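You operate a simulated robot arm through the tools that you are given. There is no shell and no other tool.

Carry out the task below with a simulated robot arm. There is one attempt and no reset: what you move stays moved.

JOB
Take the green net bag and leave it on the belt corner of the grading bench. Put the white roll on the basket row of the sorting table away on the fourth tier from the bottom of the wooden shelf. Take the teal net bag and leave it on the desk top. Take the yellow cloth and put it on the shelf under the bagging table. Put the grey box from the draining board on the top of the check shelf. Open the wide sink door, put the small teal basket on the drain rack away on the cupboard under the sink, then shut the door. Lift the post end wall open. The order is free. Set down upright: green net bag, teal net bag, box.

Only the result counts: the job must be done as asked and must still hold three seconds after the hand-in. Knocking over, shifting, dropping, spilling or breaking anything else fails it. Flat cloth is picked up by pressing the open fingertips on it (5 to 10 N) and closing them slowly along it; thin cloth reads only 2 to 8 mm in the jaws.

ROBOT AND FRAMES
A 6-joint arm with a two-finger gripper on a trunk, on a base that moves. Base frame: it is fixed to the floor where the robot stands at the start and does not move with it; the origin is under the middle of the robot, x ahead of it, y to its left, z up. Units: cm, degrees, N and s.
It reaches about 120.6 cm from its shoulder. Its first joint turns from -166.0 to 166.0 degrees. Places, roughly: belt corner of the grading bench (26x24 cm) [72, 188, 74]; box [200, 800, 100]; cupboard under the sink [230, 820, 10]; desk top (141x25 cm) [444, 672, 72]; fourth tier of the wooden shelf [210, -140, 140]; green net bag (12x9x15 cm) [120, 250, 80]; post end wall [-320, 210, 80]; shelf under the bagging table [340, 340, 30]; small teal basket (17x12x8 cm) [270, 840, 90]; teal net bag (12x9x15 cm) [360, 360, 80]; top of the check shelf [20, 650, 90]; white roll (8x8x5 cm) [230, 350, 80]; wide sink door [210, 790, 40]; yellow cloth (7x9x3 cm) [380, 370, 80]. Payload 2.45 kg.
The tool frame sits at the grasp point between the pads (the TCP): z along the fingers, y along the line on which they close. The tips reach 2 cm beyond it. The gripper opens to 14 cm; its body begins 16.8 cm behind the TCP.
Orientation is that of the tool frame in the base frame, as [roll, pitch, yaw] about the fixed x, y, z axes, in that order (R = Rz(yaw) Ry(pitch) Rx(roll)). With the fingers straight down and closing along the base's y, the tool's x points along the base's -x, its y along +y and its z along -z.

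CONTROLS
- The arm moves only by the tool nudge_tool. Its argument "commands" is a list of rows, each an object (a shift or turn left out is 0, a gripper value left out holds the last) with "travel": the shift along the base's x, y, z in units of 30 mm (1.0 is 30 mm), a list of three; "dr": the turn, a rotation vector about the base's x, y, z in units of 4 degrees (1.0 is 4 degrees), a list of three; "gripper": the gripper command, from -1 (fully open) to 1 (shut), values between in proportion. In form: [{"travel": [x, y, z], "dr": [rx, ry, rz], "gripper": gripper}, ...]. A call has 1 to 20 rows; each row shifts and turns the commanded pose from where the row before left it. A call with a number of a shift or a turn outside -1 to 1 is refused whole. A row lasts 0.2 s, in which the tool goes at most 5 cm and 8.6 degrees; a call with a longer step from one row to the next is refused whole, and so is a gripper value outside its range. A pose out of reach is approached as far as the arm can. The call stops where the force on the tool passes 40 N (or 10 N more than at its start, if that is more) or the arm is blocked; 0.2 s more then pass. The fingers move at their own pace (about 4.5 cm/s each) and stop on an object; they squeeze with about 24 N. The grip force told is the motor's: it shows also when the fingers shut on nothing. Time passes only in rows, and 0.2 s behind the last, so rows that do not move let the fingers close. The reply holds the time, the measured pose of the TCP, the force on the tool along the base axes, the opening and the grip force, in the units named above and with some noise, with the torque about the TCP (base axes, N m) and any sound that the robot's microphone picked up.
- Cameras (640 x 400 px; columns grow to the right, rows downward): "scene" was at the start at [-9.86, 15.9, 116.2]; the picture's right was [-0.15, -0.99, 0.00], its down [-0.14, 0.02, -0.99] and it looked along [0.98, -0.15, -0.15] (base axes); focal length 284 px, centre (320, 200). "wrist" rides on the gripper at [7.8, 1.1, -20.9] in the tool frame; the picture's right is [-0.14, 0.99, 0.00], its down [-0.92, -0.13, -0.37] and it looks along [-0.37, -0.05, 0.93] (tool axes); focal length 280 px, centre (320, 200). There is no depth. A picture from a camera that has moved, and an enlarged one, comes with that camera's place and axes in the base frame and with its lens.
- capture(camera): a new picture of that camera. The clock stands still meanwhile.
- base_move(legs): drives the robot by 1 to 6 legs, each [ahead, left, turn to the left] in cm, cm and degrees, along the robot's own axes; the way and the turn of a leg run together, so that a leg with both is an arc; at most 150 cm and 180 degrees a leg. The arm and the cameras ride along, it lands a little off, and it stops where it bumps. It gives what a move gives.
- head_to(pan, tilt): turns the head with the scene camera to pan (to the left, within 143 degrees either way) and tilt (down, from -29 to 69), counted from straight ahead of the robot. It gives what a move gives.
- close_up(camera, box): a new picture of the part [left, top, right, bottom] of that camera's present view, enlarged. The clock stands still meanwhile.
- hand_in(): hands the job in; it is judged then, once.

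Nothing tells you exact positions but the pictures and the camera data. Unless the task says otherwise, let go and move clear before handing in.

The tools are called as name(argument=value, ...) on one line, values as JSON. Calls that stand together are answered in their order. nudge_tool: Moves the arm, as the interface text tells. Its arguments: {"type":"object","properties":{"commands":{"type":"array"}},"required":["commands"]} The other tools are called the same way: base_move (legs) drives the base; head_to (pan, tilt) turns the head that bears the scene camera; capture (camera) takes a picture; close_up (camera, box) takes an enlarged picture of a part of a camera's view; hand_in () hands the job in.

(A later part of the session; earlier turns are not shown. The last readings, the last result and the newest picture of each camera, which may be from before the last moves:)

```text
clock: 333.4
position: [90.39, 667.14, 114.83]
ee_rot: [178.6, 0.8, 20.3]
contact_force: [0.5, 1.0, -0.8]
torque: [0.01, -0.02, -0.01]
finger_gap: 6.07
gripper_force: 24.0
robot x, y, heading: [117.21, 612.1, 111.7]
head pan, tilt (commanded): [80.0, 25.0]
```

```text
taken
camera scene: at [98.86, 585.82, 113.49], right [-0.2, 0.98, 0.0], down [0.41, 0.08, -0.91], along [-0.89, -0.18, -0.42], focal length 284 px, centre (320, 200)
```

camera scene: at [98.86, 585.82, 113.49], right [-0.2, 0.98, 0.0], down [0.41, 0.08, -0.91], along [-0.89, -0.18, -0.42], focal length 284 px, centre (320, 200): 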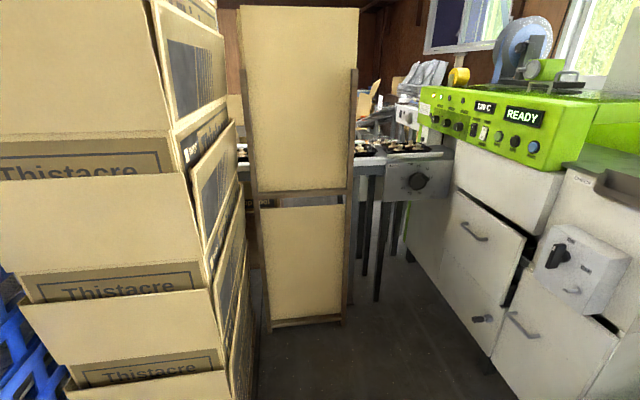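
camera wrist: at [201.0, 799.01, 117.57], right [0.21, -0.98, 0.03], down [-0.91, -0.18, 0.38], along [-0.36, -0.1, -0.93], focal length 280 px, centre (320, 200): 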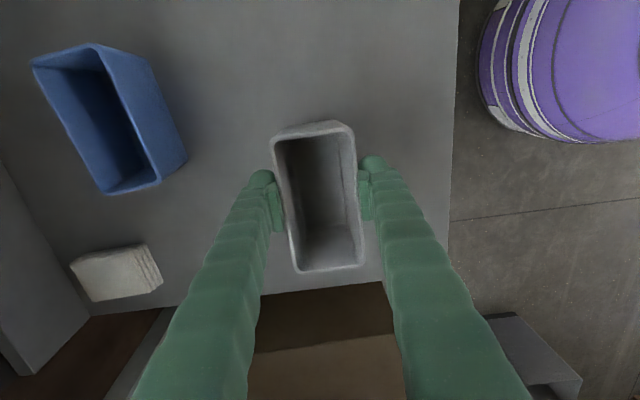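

I see the green machine with a grey flat top at its right end, labelled. I'll enlarge it.

close_up(camera="scene", box=[520, 100, 640, 220])

head_to(pan=35, tilt=20)

close_up(camera="scene", box=[260, 100, 460, 260])

```text
3.33 times, centred on (580, 160) of scene
camera zoom: at [98.86, 585.82, 113.49], right [-0.2, 0.98, 0.0], down [0.41, 0.08, -0.91], along [-0.89, -0.18, -0.42], focal length 948 px, centre (-547, 333)
```

zoom: 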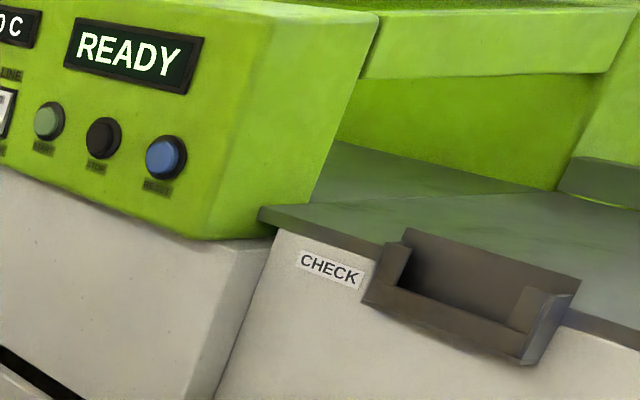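

```text
clock: 334.6
position: [90.43, 667.18, 114.84]
ee_rot: [178.6, 0.7, 20.3]
contact_force: [0.1, -0.4, -1.0]
torque: [-0.05, 0.02, 0.0]
finger_gap: 6.05
gripper_force: 24.3
robot x, y, heading: [117.31, 611.87, 111.6]
head pan, tilt (commanded): [35.0, 20.0]
```

```text
2.50 times, centred on (360, 180) of scene
camera zoom: at [100.11, 592.78, 114.3], right [0.55, 0.84, 0.0], down [0.29, -0.19, -0.94], along [-0.78, 0.52, -0.34], focal length 711 px, centre (220, 250)
```

zoom: 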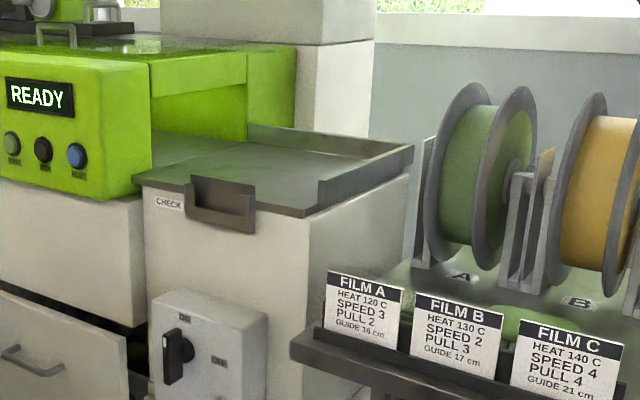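

The "CHECK" shelf top spans about (14,636)–(41,644) at the front to (3,663)–(29,675) at the back, at z≈90. I move left 45 cm so it is within easy reach.

base_move(legs=[[0, 45, 0]])

head_to(pan=15, tilt=20)

capture(camera="scene")

close_up(camera="scene", box=[160, 60, 400, 220])

capture(camera="wrist")

```text
clock: 337.3
position: [48.01, 650.22, 114.9]
ee_rot: [178.6, 0.7, 20.7]
contact_force: [-0.1, -0.2, -0.5]
torque: [-0.02, 0.01, -0.02]
finger_gap: 6.05
gripper_force: 24.2
robot x, y, heading: [75.4, 595.27, 112.0]
head pan, tilt (commanded): [35.0, 20.0]
```

```text
clock: 338.1
position: [48.04, 650.24, 114.87]
ee_rot: [178.6, 0.7, 20.7]
contact_force: [-0.2, -0.7, -1.2]
torque: [-0.01, 0.02, 0.04]
finger_gap: 6.09
gripper_force: 24.0
robot x, y, heading: [75.37, 594.95, 112.1]
head pan, tilt (commanded): [15.0, 20.0]
```

```text
taken
camera scene: at [60.47, 578.26, 114.3], right [0.8, 0.6, 0.0], down [0.21, -0.27, -0.94], along [-0.57, 0.75, -0.34], focal length 284 px, centre (320, 200)
```

scene: 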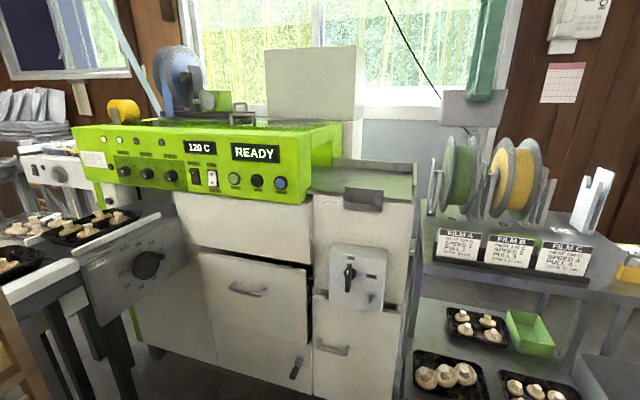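

```text
2.50 times, centred on (280, 140) of scene
camera zoom: at [60.47, 578.26, 114.3], right [0.8, 0.6, 0.0], down [0.21, -0.27, -0.94], along [-0.57, 0.75, -0.34], focal length 711 px, centre (420, 350)
```

zoom: 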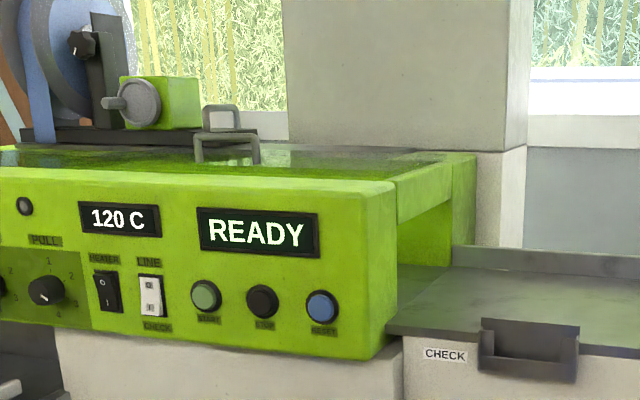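

```text
taken
camera wrist: at [55.89, 652.65, 135.72], right [0.22, -0.97, 0.03], down [-0.91, -0.2, 0.38], along [-0.36, -0.11, -0.93], focal length 280 px, centre (320, 200)
```

wrist: 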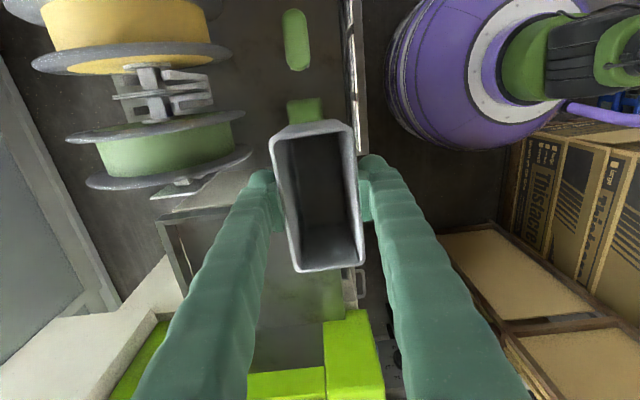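

The plate's free area is clear: hood face at its left edge, a lip at the right and back. I carry the box over its middle, about (22.6,653.2).

nudge_tool(commands=[{"travel": [-0.94, 0.11, 0.1], "gripper": 1}, {"travel": [-0.94, 0.11, 0.1]}, {"travel": [-0.94, 0.11, 0.1]}, {"travel": [-0.94, 0.11, 0]}, {"travel": [-0.94, 0.11, 0]}, {"travel": [-0.94, 0.11, 0]}, {"travel": [-0.94, 0.11, 0]}, {"travel": [-0.94, 0.11, 0]}, {"travel": [-0.94, 0.11, 0]}])

capture(camera="wrist")

capture(camera="scene")

```text
clock: 340.1
position: [22.62, 653.2, 115.71]
ee_rot: [178.6, 0.7, 20.6]
contact_force: [0.4, 0.7, -0.6]
torque: [0.01, 0.05, 0.01]
finger_gap: 6.06
gripper_force: 23.7
robot x, y, heading: [75.43, 595.1, 112.1]
head pan, tilt (commanded): [15.0, 20.0]
```

```text
taken
camera wrist: at [30.46, 655.57, 136.53], right [0.22, -0.97, 0.03], down [-0.91, -0.2, 0.38], along [-0.36, -0.11, -0.93], focal length 280 px, centre (320, 200)
```

wrist: 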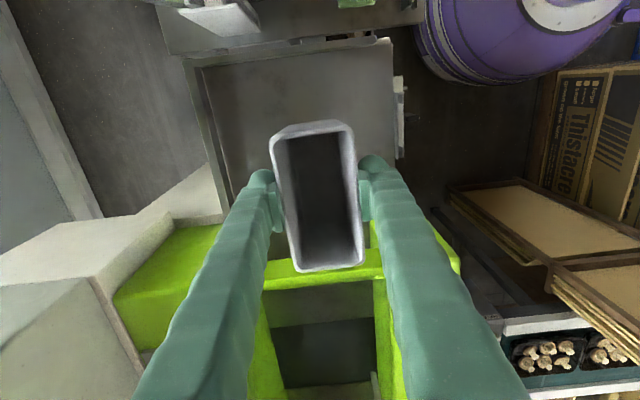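

```text
taken
camera scene: at [60.49, 578.26, 114.3], right [0.8, 0.6, 0.0], down [0.21, -0.27, -0.94], along [-0.57, 0.75, -0.34], focal length 284 px, centre (320, 200)
```

scene: 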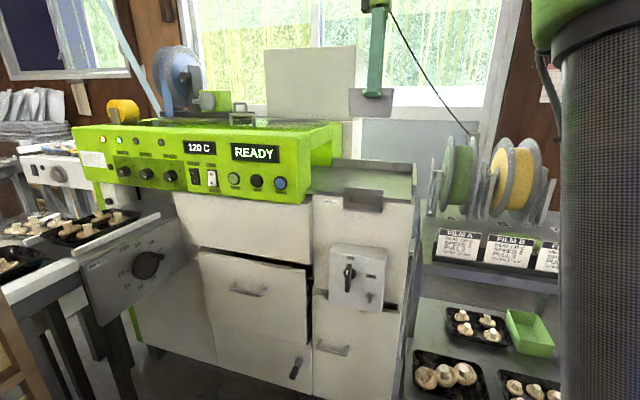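

The landing spot is central on the plate. I lower the box gently.

nudge_tool(commands=[{"travel": [0, 0, -0.9], "gripper": 1}, {"travel": [0, 0, -0.9]}, {"travel": [0, 0, -0.9]}, {"travel": [0, 0, -0.9]}, {"travel": [0, 0, -0.9]}, {"travel": [0, 0, -0.7]}])

close_up(camera="scene", box=[280, 80, 440, 230])

nudge_tool(commands=[{"travel": [0, 0, -0.15], "gripper": 1}, {"travel": [0, 0, 0]}])

```text
clock: 341.5
position: [22.77, 653.11, 100.02]
ee_rot: [178.6, 0.7, 20.8]
contact_force: [0.0, 0.1, -0.3]
torque: [0.02, -0.03, 0.01]
finger_gap: 6.05
gripper_force: 23.8
robot x, y, heading: [74.92, 594.99, 112.0]
head pan, tilt (commanded): [15.0, 20.0]
```

```text
2.67 times, centred on (360, 155) of scene
camera zoom: at [60.47, 578.27, 114.3], right [0.8, 0.6, 0.0], down [0.21, -0.27, -0.94], along [-0.57, 0.75, -0.34], focal length 758 px, centre (213, 320)
```

zoom: 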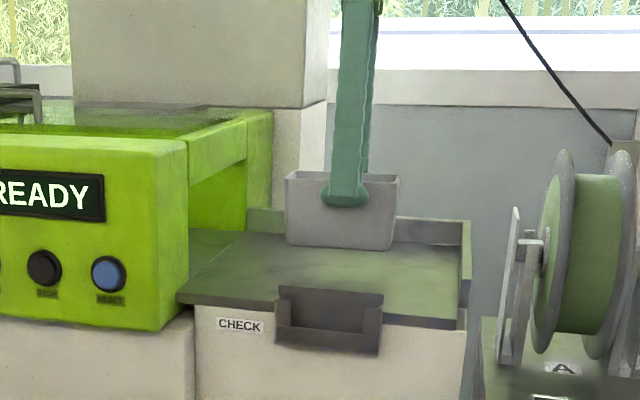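

```text
clock: 342.1
position: [22.79, 653.16, 99.57]
ee_rot: [178.5, 0.7, 20.7]
contact_force: [0.0, 0.7, -0.7]
torque: [0.01, -0.02, -0.02]
finger_gap: 6.03
gripper_force: 23.9
robot x, y, heading: [75.29, 595.28, 112.1]
head pan, tilt (commanded): [15.0, 20.0]
```

nudge_tool(commands=[{"travel": [0, 0, -0.3], "gripper": 1}, {"travel": [0, 0, -0.15]}, {"travel": [0, 0, 0]}])

nudge_tool(commands=[{"travel": [0, 0, -0.15], "gripper": 1}, {"travel": [0, 0, 0]}])

nudge_tool(commands=[{"travel": [0, 0, -0.15], "gripper": 1}, {"travel": [0, 0, 0]}])

```text
clock: 342.9
position: [22.61, 653.18, 98.23]
ee_rot: [178.5, 0.8, 20.6]
contact_force: [0.1, 0.3, -1.3]
torque: [-0.01, -0.02, 0.0]
finger_gap: 6.06
gripper_force: 24.3
robot x, y, heading: [75.12, 594.96, 112.0]
head pan, tilt (commanded): [15.0, 20.0]
```

```text
clock: 343.5
position: [22.72, 653.24, 97.96]
ee_rot: [178.5, 0.7, 20.7]
contact_force: [0.4, 0.4, -0.2]
torque: [0.0, 0.01, -0.01]
finger_gap: 6.07
gripper_force: 24.2
robot x, y, heading: [75.33, 595.27, 111.9]
head pan, tilt (commanded): [15.0, 20.0]
```

```text
clock: 344.1
position: [22.74, 653.23, 97.57]
ee_rot: [178.5, 0.7, 20.8]
contact_force: [0.0, -0.6, -0.8]
torque: [-0.01, 0.0, 0.02]
finger_gap: 6.06
gripper_force: 23.7
robot x, y, heading: [75.16, 595.14, 111.9]
head pan, tilt (commanded): [15.0, 20.0]
```

nudge_tool(commands=[{"travel": [0, 0, -0.15], "gripper": 1}, {"travel": [0, 0, -0.1]}, {"travel": [0, 0, 0]}])

nudge_tool(commands=[{"travel": [0, 0, -0.15], "gripper": 1}, {"travel": [0, 0, 0]}])

close_up(camera="scene", box=[280, 80, 440, 230])

```text
clock: 344.9
position: [22.67, 653.22, 96.63]
ee_rot: [178.7, 0.7, 20.7]
contact_force: [-2.0, 1.1, 22.7]
torque: [0.15, -0.33, 0.0]
finger_gap: 6.08
gripper_force: 24.5
robot x, y, heading: [75.32, 595.06, 111.9]
head pan, tilt (commanded): [15.0, 20.0]
```

```text
clock: 345.5
position: [22.72, 653.24, 96.3]
ee_rot: [178.7, 0.7, 20.7]
contact_force: [-1.1, 2.0, 24.1]
torque: [0.15, -0.44, 0.01]
finger_gap: 6.14
gripper_force: 23.7
robot x, y, heading: [75.48, 595.11, 112.1]
head pan, tilt (commanded): [15.0, 20.0]
```

```text
2.67 times, centred on (360, 155) of scene
camera zoom: at [60.51, 578.22, 114.3], right [0.8, 0.6, 0.0], down [0.21, -0.27, -0.94], along [-0.57, 0.75, -0.34], focal length 758 px, centre (213, 320)
```

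zoom: 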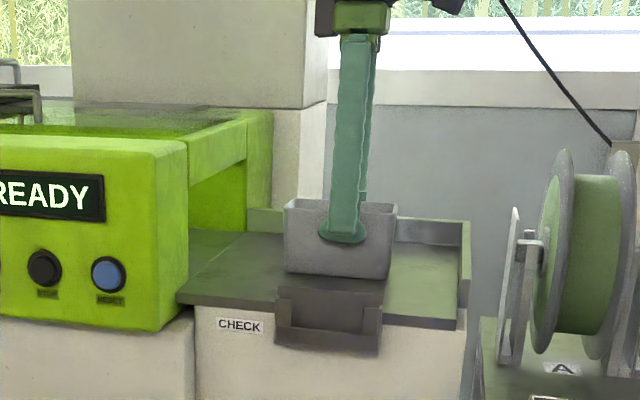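

The box is resting on the plate. I release it and rise.

nudge_tool(commands=[{"travel": [0, 0, 0.05], "gripper": 0}, {"gripper": -0.2}, {"gripper": -0.43}, {"gripper": -0.5}, {"gripper": -0.5}])

nudge_tool(commands=[{"travel": [0, 0, 0.8], "gripper": -0.5}, {"travel": [0, 0, 1]}, {"travel": [0, 0, 1]}, {"travel": [0, 0, 1]}, {"travel": [0, 0, 1]}, {"travel": [0, 0, 1]}, {"travel": [0, 0, 1]}])

capture(camera="wrist")

close_up(camera="scene", box=[280, 80, 440, 230])

```text
clock: 346.7
position: [22.65, 653.19, 96.5]
ee_rot: [178.6, 0.8, 20.7]
contact_force: [1.0, -0.3, -0.1]
torque: [0.0, -0.02, 0.03]
finger_gap: 10.49
gripper_force: 0.0
robot x, y, heading: [74.88, 595.23, 112.0]
head pan, tilt (commanded): [15.0, 20.0]
```

```text
clock: 348.3
position: [22.9, 653.08, 116.98]
ee_rot: [178.6, 0.7, 20.7]
contact_force: [-0.1, 0.3, -0.2]
torque: [-0.02, 0.01, 0.01]
finger_gap: 10.48
gripper_force: 0.1
robot x, y, heading: [75.14, 595.06, 112.0]
head pan, tilt (commanded): [15.0, 20.0]
```

```text
taken
camera wrist: at [30.68, 655.44, 137.81], right [0.22, -0.97, 0.03], down [-0.91, -0.2, 0.38], along [-0.36, -0.11, -0.93], focal length 280 px, centre (320, 200)
```

wrist: 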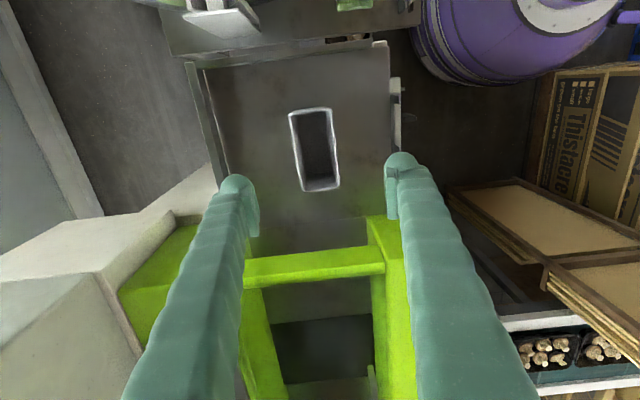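

```text
2.67 times, centred on (360, 155) of scene
camera zoom: at [60.47, 578.27, 114.3], right [0.8, 0.6, 0.0], down [0.21, -0.27, -0.94], along [-0.57, 0.75, -0.34], focal length 758 px, centre (213, 320)
```

zoom: 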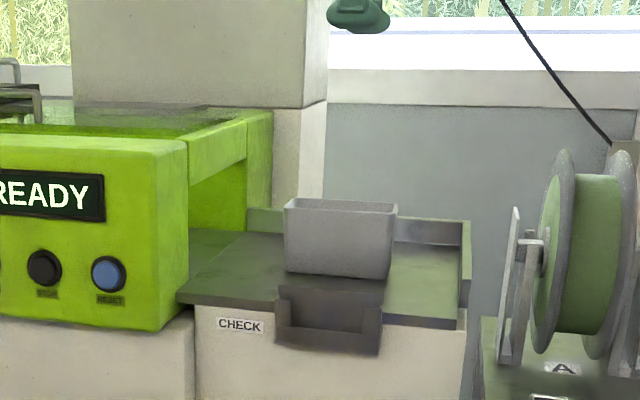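

The box stands upright on the check shelf. Next is the white roll on the sorting table, reachable from behind. I retract the arm and drive right and back toward the gap behind the bagging table.

nudge_tool(commands=[{"travel": [0.8, -0.88, 0.2], "gripper": -0.5}, {"travel": [0.8, -0.88, 0]}, {"travel": [0.8, -0.88, 0]}, {"travel": [0.8, -0.88, 0]}, {"travel": [0.8, -0.88, 0]}, {"travel": [0.8, -0.88, 0]}, {"travel": [0.8, -0.88, 0]}])

base_move(legs=[[0, -140, 0]])

head_to(pan=143, tilt=20)

capture(camera="scene")

head_to(pan=-140, tilt=20)

capture(camera="scene")

```text
clock: 349.9
position: [39.52, 634.72, 117.53]
ee_rot: [178.6, 0.7, 20.7]
contact_force: [-1.0, 1.1, -0.1]
torque: [-0.04, -0.07, -0.06]
finger_gap: 10.51
gripper_force: 0.0
robot x, y, heading: [75.5, 594.84, 111.9]
head pan, tilt (commanded): [15.0, 20.0]
```

```text
clock: 356.9
position: [168.57, 686.94, 117.62]
ee_rot: [178.6, 0.7, 20.9]
contact_force: [0.0, -0.2, 0.7]
torque: [0.0, 0.0, 0.0]
finger_gap: 10.51
gripper_force: 0.0
robot x, y, heading: [204.43, 647.61, 112.0]
head pan, tilt (commanded): [15.0, 20.0]
```

```text
clock: 359.0
position: [168.58, 686.86, 117.58]
ee_rot: [178.6, 0.7, 20.9]
contact_force: [-0.6, 0.2, 0.0]
torque: [-0.02, 0.03, -0.01]
finger_gap: 10.52
gripper_force: 0.1
robot x, y, heading: [204.58, 647.59, 111.9]
head pan, tilt (commanded): [143.0, 20.0]
```

```text
taken
camera scene: at [192.98, 614.16, 114.3], right [-0.97, 0.26, 0.0], down [0.09, 0.33, -0.94], along [-0.24, -0.91, -0.34], focal length 284 px, centre (320, 200)
```

scene: 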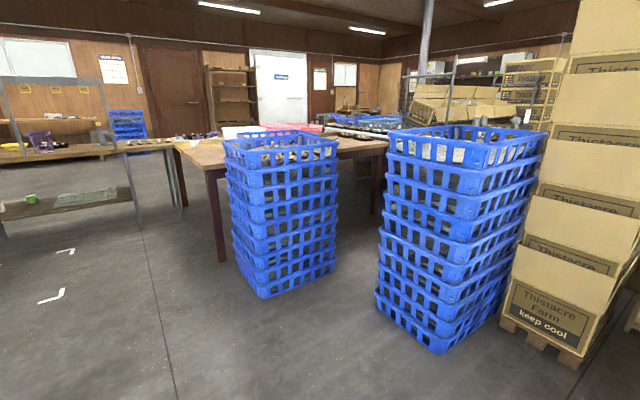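

```text
clock: 362.9
position: [168.55, 686.85, 117.53]
ee_rot: [178.7, 0.6, 20.9]
contact_force: [0.3, -0.6, 0.4]
torque: [-0.03, -0.01, 0.02]
finger_gap: 10.49
gripper_force: 0.0
robot x, y, heading: [204.2, 647.44, 111.8]
head pan, tilt (commanded): [-140.0, 20.0]
```

```text
taken
camera scene: at [203.61, 618.81, 114.3], right [-0.47, -0.88, 0.0], down [-0.3, 0.16, -0.94], along [0.83, -0.44, -0.34], focal length 284 px, centre (320, 200)
```

scene: 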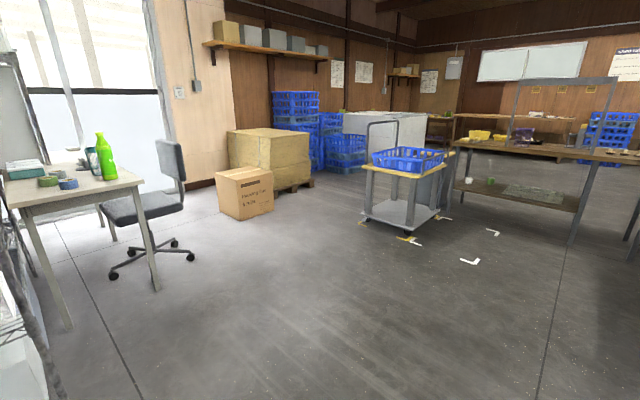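

The floor behind the bagging table is open. I turn to face left (toward the sorting table's right end) and drive sideways along the aisle.

base_move(legs=[[0, 0, 89], [-8, 0, 0], [0, 120, 0], [0, 115, 0]])

head_to(pan=20, tilt=20)

capture(camera="scene")

head_to(pan=75, tilt=25)

capture(camera="scene")

```text
clock: 378.7
position: [257.02, 397.91, 117.53]
ee_rot: [178.6, 0.7, 110.3]
contact_force: [0.4, -0.8, -0.4]
torque: [0.02, 0.02, 0.0]
finger_gap: 10.49
gripper_force: 0.1
robot x, y, heading: [296.73, 433.24, -158.8]
head pan, tilt (commanded): [-140.0, 20.0]
```

```text
clock: 381.2
position: [257.05, 397.92, 117.62]
ee_rot: [178.6, 0.7, 110.2]
contact_force: [0.4, -0.5, -0.4]
torque: [0.0, 0.03, 0.04]
finger_gap: 10.49
gripper_force: 0.1
robot x, y, heading: [296.53, 433.3, -158.5]
head pan, tilt (commanded): [20.0, 20.0]
```

```text
taken
camera scene: at [313.88, 417.65, 114.3], right [-0.66, 0.75, 0.0], down [0.26, 0.23, -0.94], along [-0.7, -0.62, -0.34], focal length 284 px, centre (320, 200)
```

scene: 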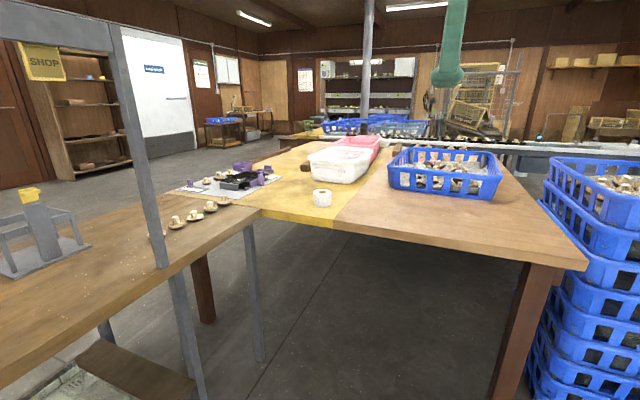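

```text
clock: 382.4
position: [257.1, 397.93, 117.63]
ee_rot: [178.6, 0.7, 110.2]
contact_force: [1.0, 0.7, 0.8]
torque: [0.01, 0.0, 0.0]
finger_gap: 10.5
gripper_force: 0.1
robot x, y, heading: [296.85, 433.53, -158.8]
head pan, tilt (commanded): [75.0, 25.0]
```

```text
taken
camera scene: at [321.89, 414.66, 113.49], right [-0.99, -0.11, 0.0], down [-0.05, 0.42, -0.91], along [0.1, -0.9, -0.42], focal length 284 px, centre (320, 200)
```

scene: 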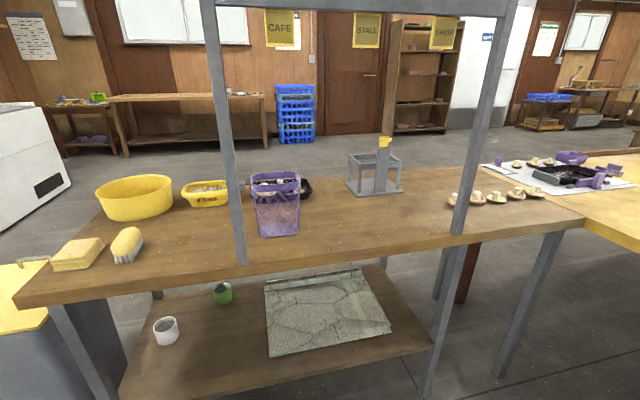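

From here both the white roll and the yellow cloth are close, and the lower shelf of the bagging table is open from this side. I'll do the cloth first; I zoom in on it and on the shelf.

close_up(camera="scene", box=[10, 160, 250, 310])

close_up(camera="scene", box=[90, 250, 450, 400])

```text
2.67 times, centred on (130, 235) of scene
camera zoom: at [321.89, 414.66, 113.49], right [-0.99, -0.11, 0.0], down [-0.05, 0.42, -0.91], along [0.1, -0.9, -0.42], focal length 758 px, centre (827, 107)
```

zoom: 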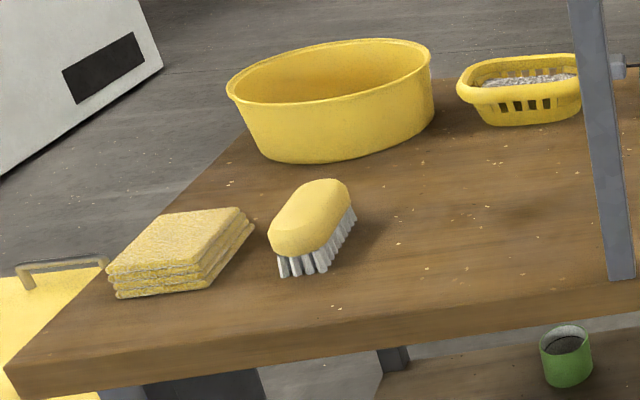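

```text
1.78 times, centred on (270, 325) of scene
camera zoom: at [321.89, 414.66, 113.49], right [-0.99, -0.11, 0.0], down [-0.05, 0.42, -0.91], along [0.1, -0.9, -0.42], focal length 506 px, centre (409, -22)
```

zoom: 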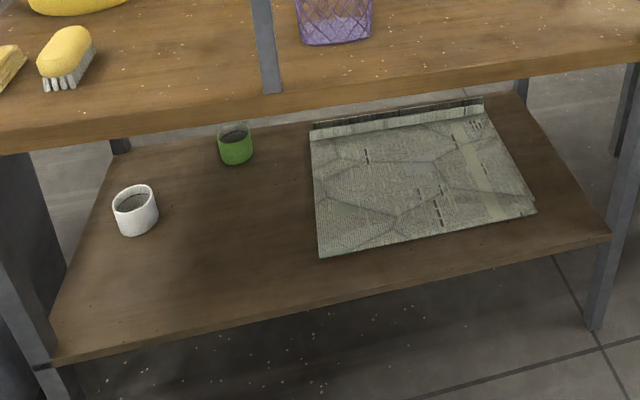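

The cloth (a folded stack, about 7.5×9×3 cm) lies at about (381,368.5), with the brush ~3 cm to one side; I'll grip it front-to-back. I first turn the robot toward it, away from the order-rail frame, and come in.

base_move(legs=[[0, -32, 0], [0, 0, 100], [43, 13, 0]])

head_to(pan=0, tilt=28)

capture(camera="scene")

capture(camera="wrist")

```text
clock: 391.1
position: [359.58, 399.35, 117.58]
ee_rot: [178.5, 0.7, -150.8]
contact_force: [-0.4, -0.4, -0.2]
torque: [-0.01, -0.02, 0.01]
finger_gap: 10.49
gripper_force: 0.0
robot x, y, heading: [318.08, 432.98, -59.5]
head pan, tilt (commanded): [75.0, 25.0]
```

```text
clock: 392.6
position: [359.57, 399.25, 117.57]
ee_rot: [178.6, 0.7, -150.8]
contact_force: [0.4, -0.5, 0.1]
torque: [0.03, 0.03, 0.01]
finger_gap: 10.49
gripper_force: 0.1
robot x, y, heading: [318.34, 433.22, -59.6]
head pan, tilt (commanded): [0.0, 28.0]
```

```text
taken
camera scene: at [328.4, 450.24, 113.01], right [-0.86, -0.51, 0.0], down [-0.24, 0.4, -0.88], along [0.45, -0.76, -0.47], focal length 284 px, centre (320, 200)
```

scene: 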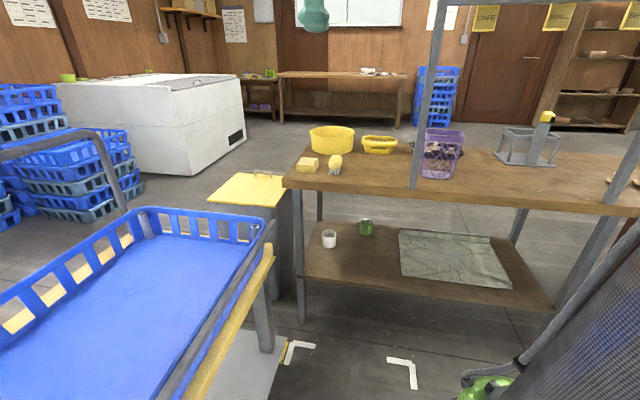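

```text
taken
camera wrist: at [352.21, 395.93, 138.42], right [-0.36, 0.93, 0.03], down [0.87, 0.33, 0.38], along [0.34, 0.16, -0.93], focal length 280 px, centre (320, 200)
```

wrist: 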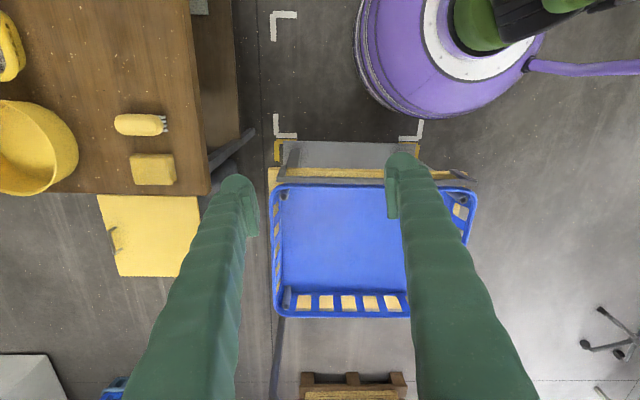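

The cloth's centre is (380.9,369.3), its 9 cm axis at az ≈115°, and the brush is >4 cm away. I move above it.

nudge_tool(commands=[{"travel": [0.6, -0.83, 0], "dr": [0, 0, -0.2], "gripper": -1}, {"travel": [0.6, -0.83, 0], "dr": [0, 0, -0.2]}, {"travel": [0.6, -0.83, 0], "dr": [0, 0, -0.2]}, {"travel": [0.6, -0.83, 0], "dr": [0, 0, -0.2]}, {"travel": [0.6, -0.83, -0.2], "dr": [0, 0, -0.2]}, {"travel": [0.6, -0.83, -0.3]}, {"travel": [0.6, -0.83, -0.5]}, {"travel": [0.6, -0.83, -0.5]}, {"travel": [0.6, -0.83, -0.5]}, {"travel": [0.6, -0.83, -0.5]}, {"travel": [0.55, -0.83, -0.5]}, {"travel": [0.5, -0.83, -0.5]}])

capture(camera="wrist")

close_up(camera="wrist", box=[220, 40, 440, 200])

```text
clock: 395.2
position: [380.61, 369.64, 107.14]
ee_rot: [178.6, 0.7, -154.8]
contact_force: [0.5, 0.4, 0.5]
torque: [-0.13, -0.04, -0.01]
finger_gap: 14.02
gripper_force: 0.2
robot x, y, heading: [318.53, 433.35, -59.4]
head pan, tilt (commanded): [0.0, 28.0]
```

```text
taken
camera wrist: at [373.18, 366.78, 127.9], right [-0.3, 0.95, 0.03], down [0.89, 0.27, 0.38], along [0.35, 0.13, -0.93], focal length 280 px, centre (320, 200)
```

wrist: 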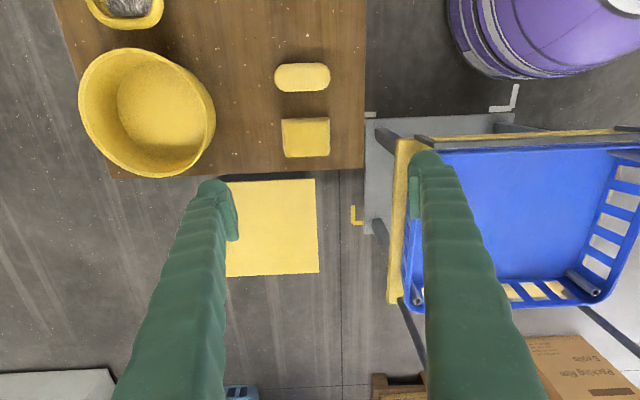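

```text
2.50 times, centred on (330, 120) of wrist
camera zoom: at [373.18, 366.78, 127.9], right [-0.3, 0.95, 0.03], down [0.89, 0.27, 0.38], along [0.35, 0.13, -0.93], focal length 701 px, centre (295, 400)
```

zoom: 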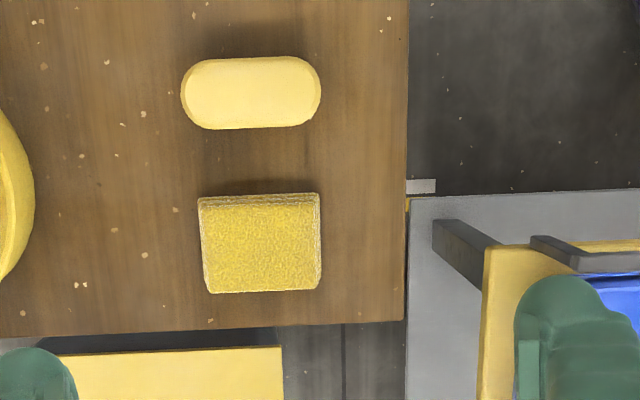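

I correct the yaw by −5.5° and the position by about 1.8 cm, then descend to just above the table.

nudge_tool(commands=[{"travel": [0.33, -0.5, -0.5], "dr": [0, 0, -0.7], "gripper": -1}, {"travel": [0, 0, -0.95], "dr": [0, 0, -0.7]}, {"travel": [0, 0, -0.95]}, {"travel": [0, 0, -0.95]}, {"travel": [0, 0, -0.95]}, {"travel": [0, 0, -0.95]}, {"travel": [0, 0, -0.95]}, {"travel": [0, 0, -0.95]}, {"travel": [0, 0, -0.95]}])

capture(camera="wrist")

```text
clock: 397.2
position: [381.62, 367.9, 82.59]
ee_rot: [178.5, 0.6, -160.4]
contact_force: [-0.6, 0.3, -0.4]
torque: [-0.02, -0.06, -0.02]
finger_gap: 13.99
gripper_force: 0.1
robot x, y, heading: [318.29, 432.94, -59.8]
head pan, tilt (commanded): [0.0, 28.0]
```

```text
taken
camera wrist: at [373.87, 365.85, 103.54], right [-0.2, 0.98, 0.03], down [0.91, 0.18, 0.38], along [0.36, 0.1, -0.93], focal length 280 px, centre (320, 200)
```

wrist: 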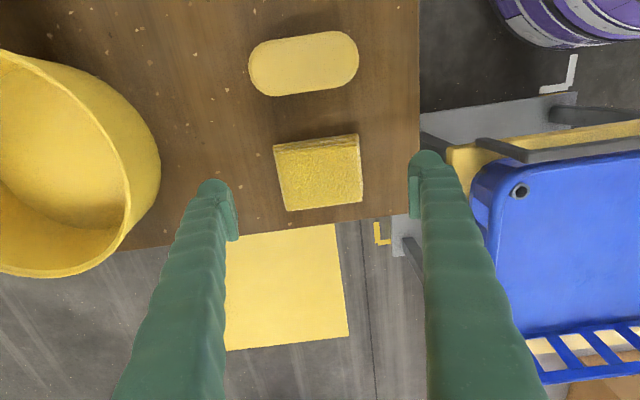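

Aligned. I lower on until the tips just meet the table.

nudge_tool(commands=[{"travel": [0, 0, -0.8], "gripper": -1}, {"travel": [0, 0, -0.8]}, {"travel": [0, 0, -0.2]}, {"travel": [0, 0, 0]}])

nudge_tool(commands=[{"travel": [0, 0, -0.15], "gripper": -1}, {"travel": [0, 0, 0]}])

nudge_tool(commands=[{"travel": [0, 0, -0.15], "gripper": -1}, {"travel": [0, 0, 0]}])

```text
clock: 398.2
position: [381.7, 367.86, 77.16]
ee_rot: [178.7, 0.6, -160.5]
contact_force: [0.0, 0.0, -0.1]
torque: [0.01, -0.03, 0.01]
finger_gap: 13.99
gripper_force: 0.0
robot x, y, heading: [318.31, 433.23, -59.5]
head pan, tilt (commanded): [0.0, 28.0]
```

```text
clock: 398.8
position: [381.64, 367.92, 76.78]
ee_rot: [178.5, 0.9, -160.4]
contact_force: [0.1, -0.1, -0.9]
torque: [0.01, -0.02, 0.02]
finger_gap: 14.0
gripper_force: 0.0
robot x, y, heading: [317.97, 433.16, -59.7]
head pan, tilt (commanded): [0.0, 28.0]
```

```text
clock: 399.4
position: [381.87, 367.8, 76.31]
ee_rot: [178.6, 0.7, -160.4]
contact_force: [-0.5, 0.4, -0.4]
torque: [0.0, 0.0, -0.03]
finger_gap: 14.0
gripper_force: 0.0
robot x, y, heading: [318.54, 433.03, -59.5]
head pan, tilt (commanded): [0.0, 28.0]
```

The tips are just above the table. I close slowly on the cloth.

nudge_tool(commands=[{"gripper": -0.7}, {"gripper": -0.5}, {"gripper": -0.4}, {"gripper": -0.3}, {"gripper": -0.2}, {"gripper": 0}, {"gripper": 0.3}, {"gripper": 1}, {"gripper": 1}, {"gripper": 1}, {"gripper": 1}])

capture(camera="wrist")

```text
clock: 401.8
position: [381.72, 367.85, 76.33]
ee_rot: [178.6, 0.7, -160.4]
contact_force: [0.6, -1.1, 3.7]
torque: [-0.01, 0.06, 0.0]
finger_gap: 8.73
gripper_force: 23.8
robot x, y, heading: [318.65, 433.03, -59.7]
head pan, tilt (commanded): [0.0, 28.0]
```

```text
taken
camera wrist: at [373.99, 365.82, 97.28], right [-0.2, 0.98, 0.03], down [0.91, 0.18, 0.38], along [0.36, 0.1, -0.93], focal length 280 px, centre (320, 200)
```

wrist: 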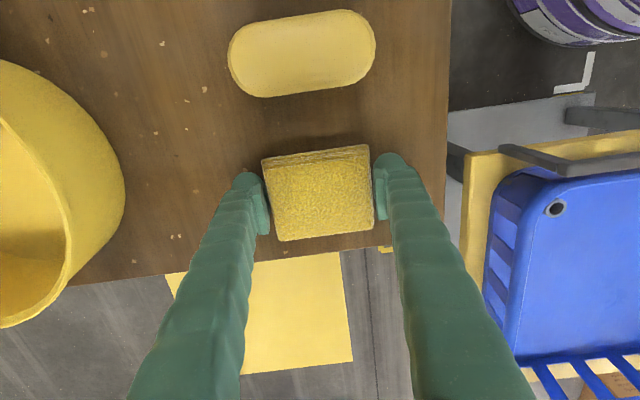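

The cloth is gripped (8.7 cm). I lift it, then back the base away for room to reach under the table.

nudge_tool(commands=[{"travel": [0, 0, 0.4], "gripper": 1}, {"travel": [0, 0, 0.8]}, {"travel": [0, 0, 0.95]}, {"travel": [0, 0, 0.95]}, {"travel": [0, 0, 0.95]}, {"travel": [0, 0, 0.95]}, {"travel": [0, 0, 0.95]}, {"travel": [0, 0, 0.95]}, {"travel": [0, 0, 0.95]}, {"travel": [0, 0, 0.95]}, {"travel": [0, 0, 0.95]}, {"travel": [0, 0, 0.95]}])

capture(camera="wrist")

base_move(legs=[[-26, 0, 0]])

```text
clock: 404.4
position: [381.74, 367.84, 108.5]
ee_rot: [178.5, 0.7, -160.4]
contact_force: [0.0, -0.2, 0.5]
torque: [0.03, 0.02, -0.01]
finger_gap: 8.73
gripper_force: 23.7
robot x, y, heading: [318.65, 433.24, -59.7]
head pan, tilt (commanded): [0.0, 28.0]
```

```text
taken
camera wrist: at [373.9, 365.88, 129.41], right [-0.2, 0.98, 0.03], down [0.91, 0.18, 0.38], along [0.36, 0.1, -0.93], focal length 280 px, centre (320, 200)
```

wrist: 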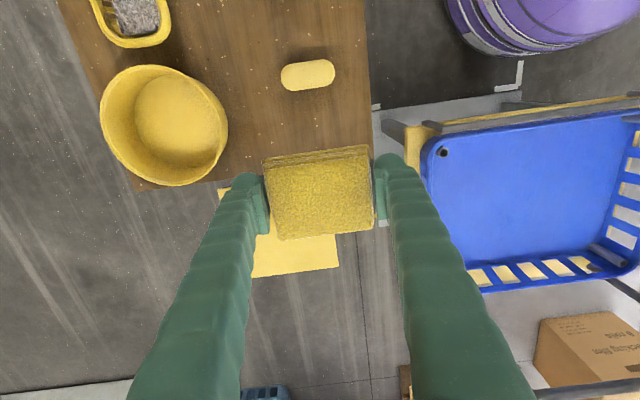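

```text
clock: 406.2
position: [368.64, 390.45, 108.39]
ee_rot: [178.6, 0.8, -160.2]
contact_force: [0.0, -1.3, -0.3]
torque: [-0.04, -0.02, -0.02]
finger_gap: 8.73
gripper_force: 24.1
robot x, y, heading: [305.25, 455.37, -59.3]
head pan, tilt (commanded): [0.0, 28.0]
```

Now I move back over the free floor and turn the tool 89° so the closing axis runs along the table.

nudge_tool(commands=[{"travel": [-0.1, 0.5, 0], "dr": [0, 0, -1], "gripper": 1}, {"travel": [-0.1, 0.5, 0], "dr": [0, 0, -1]}, {"travel": [-0.2, 0.5, 0], "dr": [0, 0, -1]}, {"travel": [-0.4, 0.5, 0], "dr": [0, 0, -1]}, {"travel": [-0.5, 0.4, 0], "dr": [0, 0, -1]}, {"travel": [-0.5, 0.3, 0], "dr": [0, 0, -1]}, {"travel": [-0.5, 0.3, 0], "dr": [0, 0, -1]}, {"travel": [-0.5, 0.2, 0], "dr": [0, 0, -1]}, {"travel": [-0.5, 0.2, 0], "dr": [0, 0, -1]}, {"travel": [-0.5, 0.2, 0], "dr": [0, 0, -1]}, {"travel": [-0.5, 0.2, 0], "dr": [0, 0, -1]}, {"travel": [-0.5, 0.2, 0], "dr": [0, 0, -1]}, {"travel": [-0.5, 0.2, 0], "dr": [0, 0, -1]}, {"travel": [-0.5, 0.2, 0], "dr": [0, 0, -1]}, {"travel": [-0.5, 0.2, 0], "dr": [0, 0, -1]}, {"travel": [-0.5, 0.1, 0], "dr": [0, 0, -1]}, {"travel": [-0.5, 0, 0], "dr": [0, 0, -1]}, {"travel": [-0.5, 0, 0], "dr": [0, 0, -1]}, {"travel": [-0.4, 0, 0], "dr": [0, 0, -1]}, {"travel": [-0.3, 0, 0], "dr": [0, 0, -1]}])

nudge_tool(commands=[{"dr": [0, 0, -1], "gripper": 1}, {"dr": [0, 0, -1]}, {"dr": [0, 0, -0.3]}, {"travel": [0, 0, -0.95], "dr": [-0.93, -0.35, 0]}, {"travel": [0, 0, -0.95], "dr": [-0.93, -0.35, 0]}, {"travel": [0, 0, -0.95], "dr": [-0.93, -0.35, 0]}, {"travel": [0, 0, -0.95], "dr": [-0.93, -0.35, 0]}, {"travel": [0, 0, -0.95], "dr": [-0.93, -0.35, 0]}, {"travel": [0, 0, -0.95], "dr": [-0.93, -0.35, 0]}, {"travel": [0, 0, -0.95], "dr": [-0.93, -0.35, 0]}, {"travel": [0, 0, -0.95], "dr": [-0.93, -0.35, 0]}, {"travel": [0, 0, -0.95], "dr": [-0.93, -0.35, 0]}, {"travel": [0, 0, -0.95], "dr": [-0.93, -0.35, 0]}, {"travel": [0, 0, -0.95], "dr": [-0.93, -0.35, 0]}])

capture(camera="wrist")

head_to(pan=10, tilt=30)

capture(camera="scene")

```text
clock: 410.4
position: [343.28, 404.69, 108.55]
ee_rot: [178.5, 0.7, 119.6]
contact_force: [-0.1, 0.1, 0.2]
torque: [0.0, 0.03, 0.01]
finger_gap: 8.73
gripper_force: 24.2
robot x, y, heading: [304.94, 455.57, -59.6]
head pan, tilt (commanded): [0.0, 28.0]
```

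```text
clock: 413.4
position: [343.26, 404.67, 77.0]
ee_rot: [178.7, 44.5, 110.6]
contact_force: [-0.2, 0.7, -0.7]
torque: [0.02, -0.05, 0.01]
finger_gap: 8.71
gripper_force: 24.5
robot x, y, heading: [304.74, 455.28, -59.6]
head pan, tilt (commanded): [0.0, 28.0]
```

```text
taken
camera wrist: at [336.69, 424.01, 86.51], right [0.96, 0.27, 0.11], down [0.01, -0.42, 0.91], along [0.29, -0.86, -0.41], focal length 280 px, centre (320, 200)
```

wrist: 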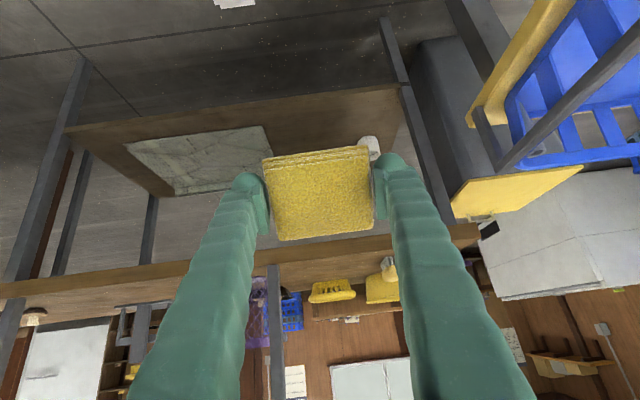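

```text
clock: 414.2
position: [343.2, 404.79, 77.15]
ee_rot: [178.7, 44.4, 110.6]
contact_force: [-0.1, -0.4, -0.1]
torque: [0.0, 0.01, -0.01]
finger_gap: 8.73
gripper_force: 24.1
robot x, y, heading: [304.88, 455.39, -59.5]
head pan, tilt (commanded): [10.0, 30.0]
```

```text
taken
camera scene: at [316.38, 473.63, 112.69], right [-0.76, -0.65, 0.0], down [-0.33, 0.38, -0.87], along [0.56, -0.66, -0.5], focal length 284 px, centre (320, 200)
```

scene: 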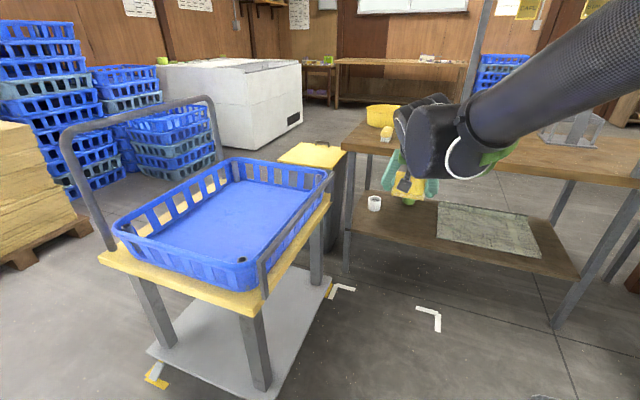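

The tool now points at the shelf from the back side at 45°. I move forward and down toward the lower shelf.

nudge_tool(commands=[{"travel": [0.2, -0.55, -0.9], "gripper": 1}, {"travel": [0.2, -0.55, -0.9]}, {"travel": [0.2, -0.55, -0.9]}, {"travel": [0.2, -0.55, -0.9]}, {"travel": [0.2, -0.55, -0.9]}, {"travel": [0.2, -0.55, -0.9]}, {"travel": [0.2, -0.55, -0.9]}, {"travel": [0.2, -0.55, -0.9]}, {"travel": [0.2, -0.55, -0.9]}, {"travel": [0.2, -0.55, -0.9]}])

capture(camera="wrist")

capture(camera="scene")

```text
clock: 416.4
position: [349.17, 388.11, 50.34]
ee_rot: [178.6, 44.4, 110.5]
contact_force: [0.0, 0.4, -0.6]
torque: [-0.01, -0.01, -0.04]
finger_gap: 8.69
gripper_force: 24.2
robot x, y, heading: [305.17, 455.32, -59.7]
head pan, tilt (commanded): [10.0, 30.0]
```

```text
taken
camera wrist: at [342.68, 407.43, 59.76], right [0.96, 0.27, 0.11], down [0.01, -0.42, 0.91], along [0.29, -0.86, -0.41], focal length 280 px, centre (320, 200)
```

wrist: 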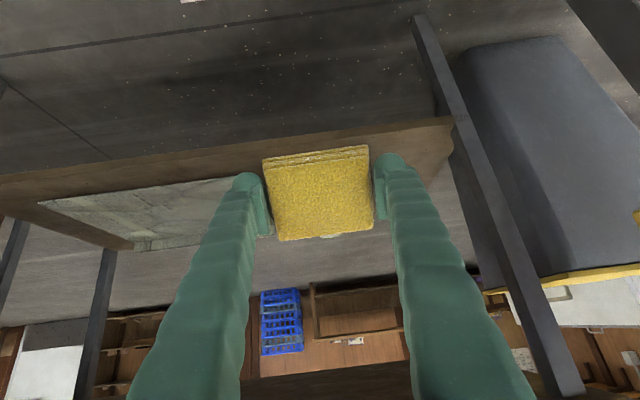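

```text
taken
camera scene: at [316.39, 473.62, 112.69], right [-0.76, -0.65, 0.0], down [-0.33, 0.38, -0.87], along [0.56, -0.66, -0.5], focal length 284 px, centre (320, 200)
```

scene: 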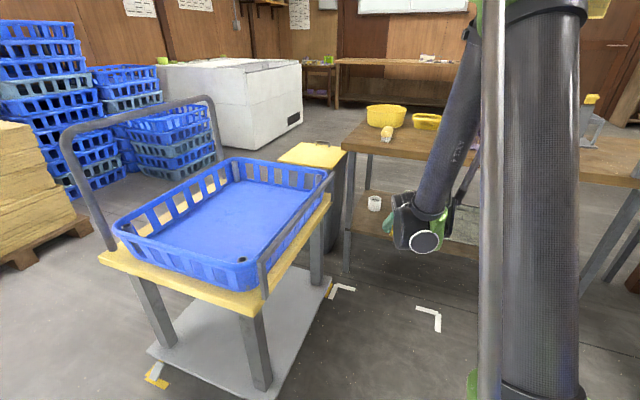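

I continue forward under the table top, still a few cm above the shelf.

nudge_tool(commands=[{"travel": [0.33, -0.88, -0.25], "gripper": 1}, {"travel": [0.33, -0.88, -0.25]}, {"travel": [0.33, -0.88, -0.25]}, {"travel": [0.33, -0.88, -0.25]}, {"travel": [0.33, -0.88, -0.25]}, {"travel": [0.33, -0.88, -0.25]}, {"travel": [0.33, -0.88, -0.25]}])

capture(camera="wrist")

head_to(pan=-5, tilt=30)

capture(camera="scene")

```text
clock: 418.0
position: [356.3, 369.79, 44.75]
ee_rot: [178.6, 44.5, 110.6]
contact_force: [-0.3, 0.4, 0.4]
torque: [-0.02, -0.03, 0.05]
finger_gap: 8.71
gripper_force: 24.1
robot x, y, heading: [304.86, 455.35, -59.5]
head pan, tilt (commanded): [10.0, 30.0]
```

```text
taken
camera wrist: at [349.7, 389.05, 54.29], right [0.96, 0.27, 0.11], down [0.01, -0.42, 0.91], along [0.29, -0.86, -0.41], focal length 280 px, centre (320, 200)
```

wrist: 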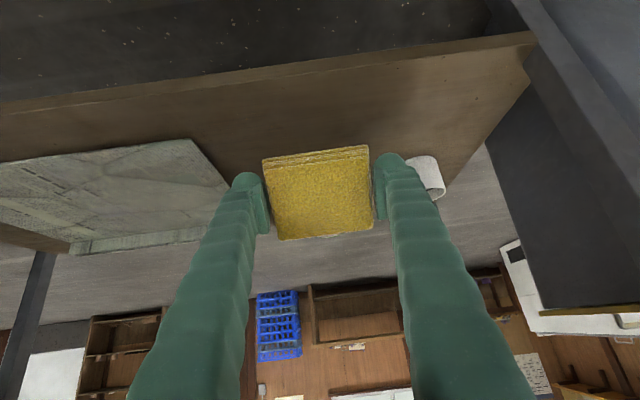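

```text
clock: 418.7
position: [356.15, 369.86, 44.67]
ee_rot: [178.6, 44.4, 110.5]
contact_force: [0.7, 0.7, -0.2]
torque: [0.02, 0.01, 0.01]
finger_gap: 8.69
gripper_force: 23.6
robot x, y, heading: [305.18, 455.33, -59.5]
head pan, tilt (commanded): [-5.0, 30.0]
```

```text
taken
camera scene: at [314.43, 472.32, 112.69], right [-0.9, -0.43, 0.0], down [-0.22, 0.45, -0.87], along [0.37, -0.78, -0.5], focal length 284 px, centre (320, 200)
```

scene: 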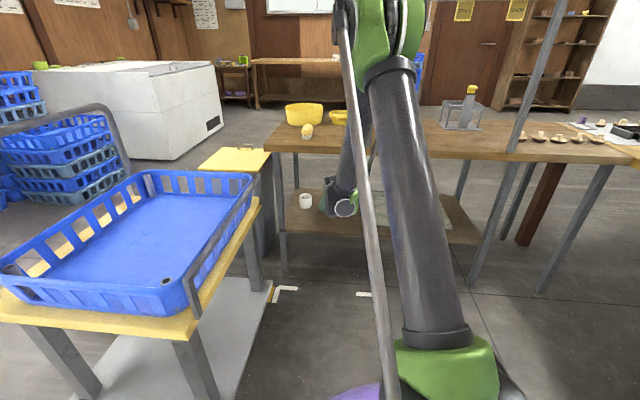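

The shelf surface reads z≈30; the spot between newspaper and white roll is right ahead. I go 13 cm further in and then down to contact.

nudge_tool(commands=[{"travel": [0.33, -0.86, -0.2], "gripper": 1}, {"travel": [0.33, -0.86, -0.2]}, {"travel": [0.33, -0.86, -0.2]}, {"travel": [0.33, -0.86, -0.2]}, {"travel": [0.3, -0.8, -0.2]}, {"travel": [0, 0, -0.5]}, {"travel": [0, 0, -0.5]}])

capture(camera="wrist")

```text
clock: 420.3
position: [361.05, 356.93, 38.87]
ee_rot: [178.6, 44.4, 110.7]
contact_force: [-0.1, -0.2, -0.9]
torque: [-0.01, -0.01, -0.02]
finger_gap: 8.71
gripper_force: 24.2
robot x, y, heading: [304.89, 455.36, -59.3]
head pan, tilt (commanded): [-5.0, 30.0]
```

```text
taken
camera wrist: at [354.43, 376.27, 48.43], right [0.96, 0.27, 0.11], down [0.01, -0.42, 0.91], along [0.29, -0.86, -0.41], focal length 280 px, centre (320, 200)
```

wrist: 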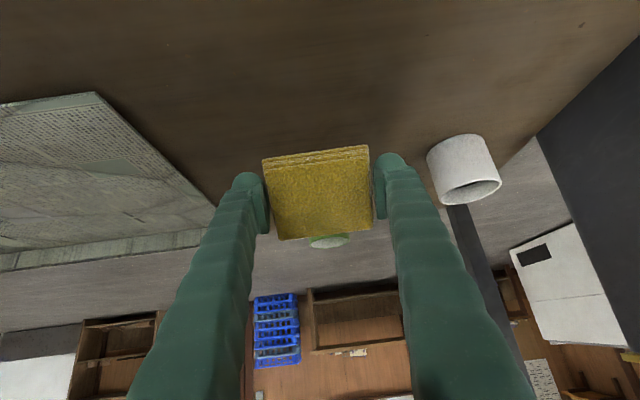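

nudge_tool(commands=[{"travel": [0, 0, -0.5], "gripper": 1}, {"travel": [0, 0, -0.4]}, {"travel": [0, 0, 0]}])

nudge_tool(commands=[{"travel": [0, 0, -0.25], "gripper": 1}, {"travel": [0, 0, 0]}])

nudge_tool(commands=[{"travel": [0, 0, -0.25], "gripper": 1}, {"travel": [0, 0, 0]}])

capture(camera="wrist")

```text
clock: 421.1
position: [361.04, 357.08, 36.29]
ee_rot: [178.6, 44.4, 110.6]
contact_force: [0.4, 0.5, -0.3]
torque: [-0.04, 0.02, -0.01]
finger_gap: 8.71
gripper_force: 24.2
robot x, y, heading: [304.86, 455.18, -59.4]
head pan, tilt (commanded): [-5.0, 30.0]
```

```text
clock: 421.7
position: [360.99, 356.97, 35.43]
ee_rot: [178.6, 44.4, 110.6]
contact_force: [0.0, 0.2, -1.1]
torque: [0.02, -0.01, -0.04]
finger_gap: 8.67
gripper_force: 24.1
robot x, y, heading: [304.93, 455.02, -59.6]
head pan, tilt (commanded): [-5.0, 30.0]
```

```text
clock: 422.3
position: [360.89, 357.03, 34.78]
ee_rot: [178.6, 44.5, 110.6]
contact_force: [0.7, 0.4, 0.2]
torque: [0.01, 0.01, 0.01]
finger_gap: 8.69
gripper_force: 24.0
robot x, y, heading: [305.3, 455.48, -59.6]
head pan, tilt (commanded): [-5.0, 30.0]
```

```text
taken
camera wrist: at [354.43, 376.21, 44.25], right [0.96, 0.27, 0.11], down [0.01, -0.42, 0.91], along [0.29, -0.86, -0.41], focal length 280 px, centre (320, 200)
```

wrist: 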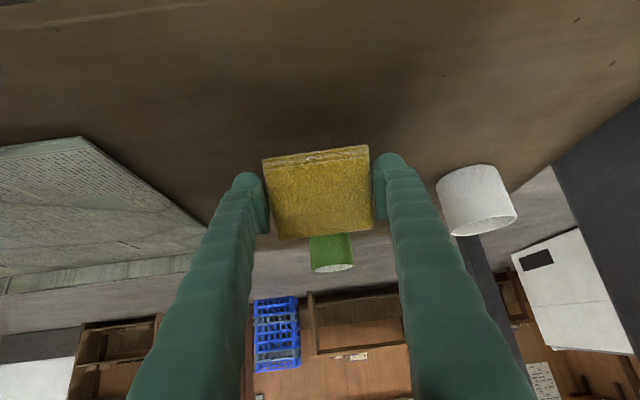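

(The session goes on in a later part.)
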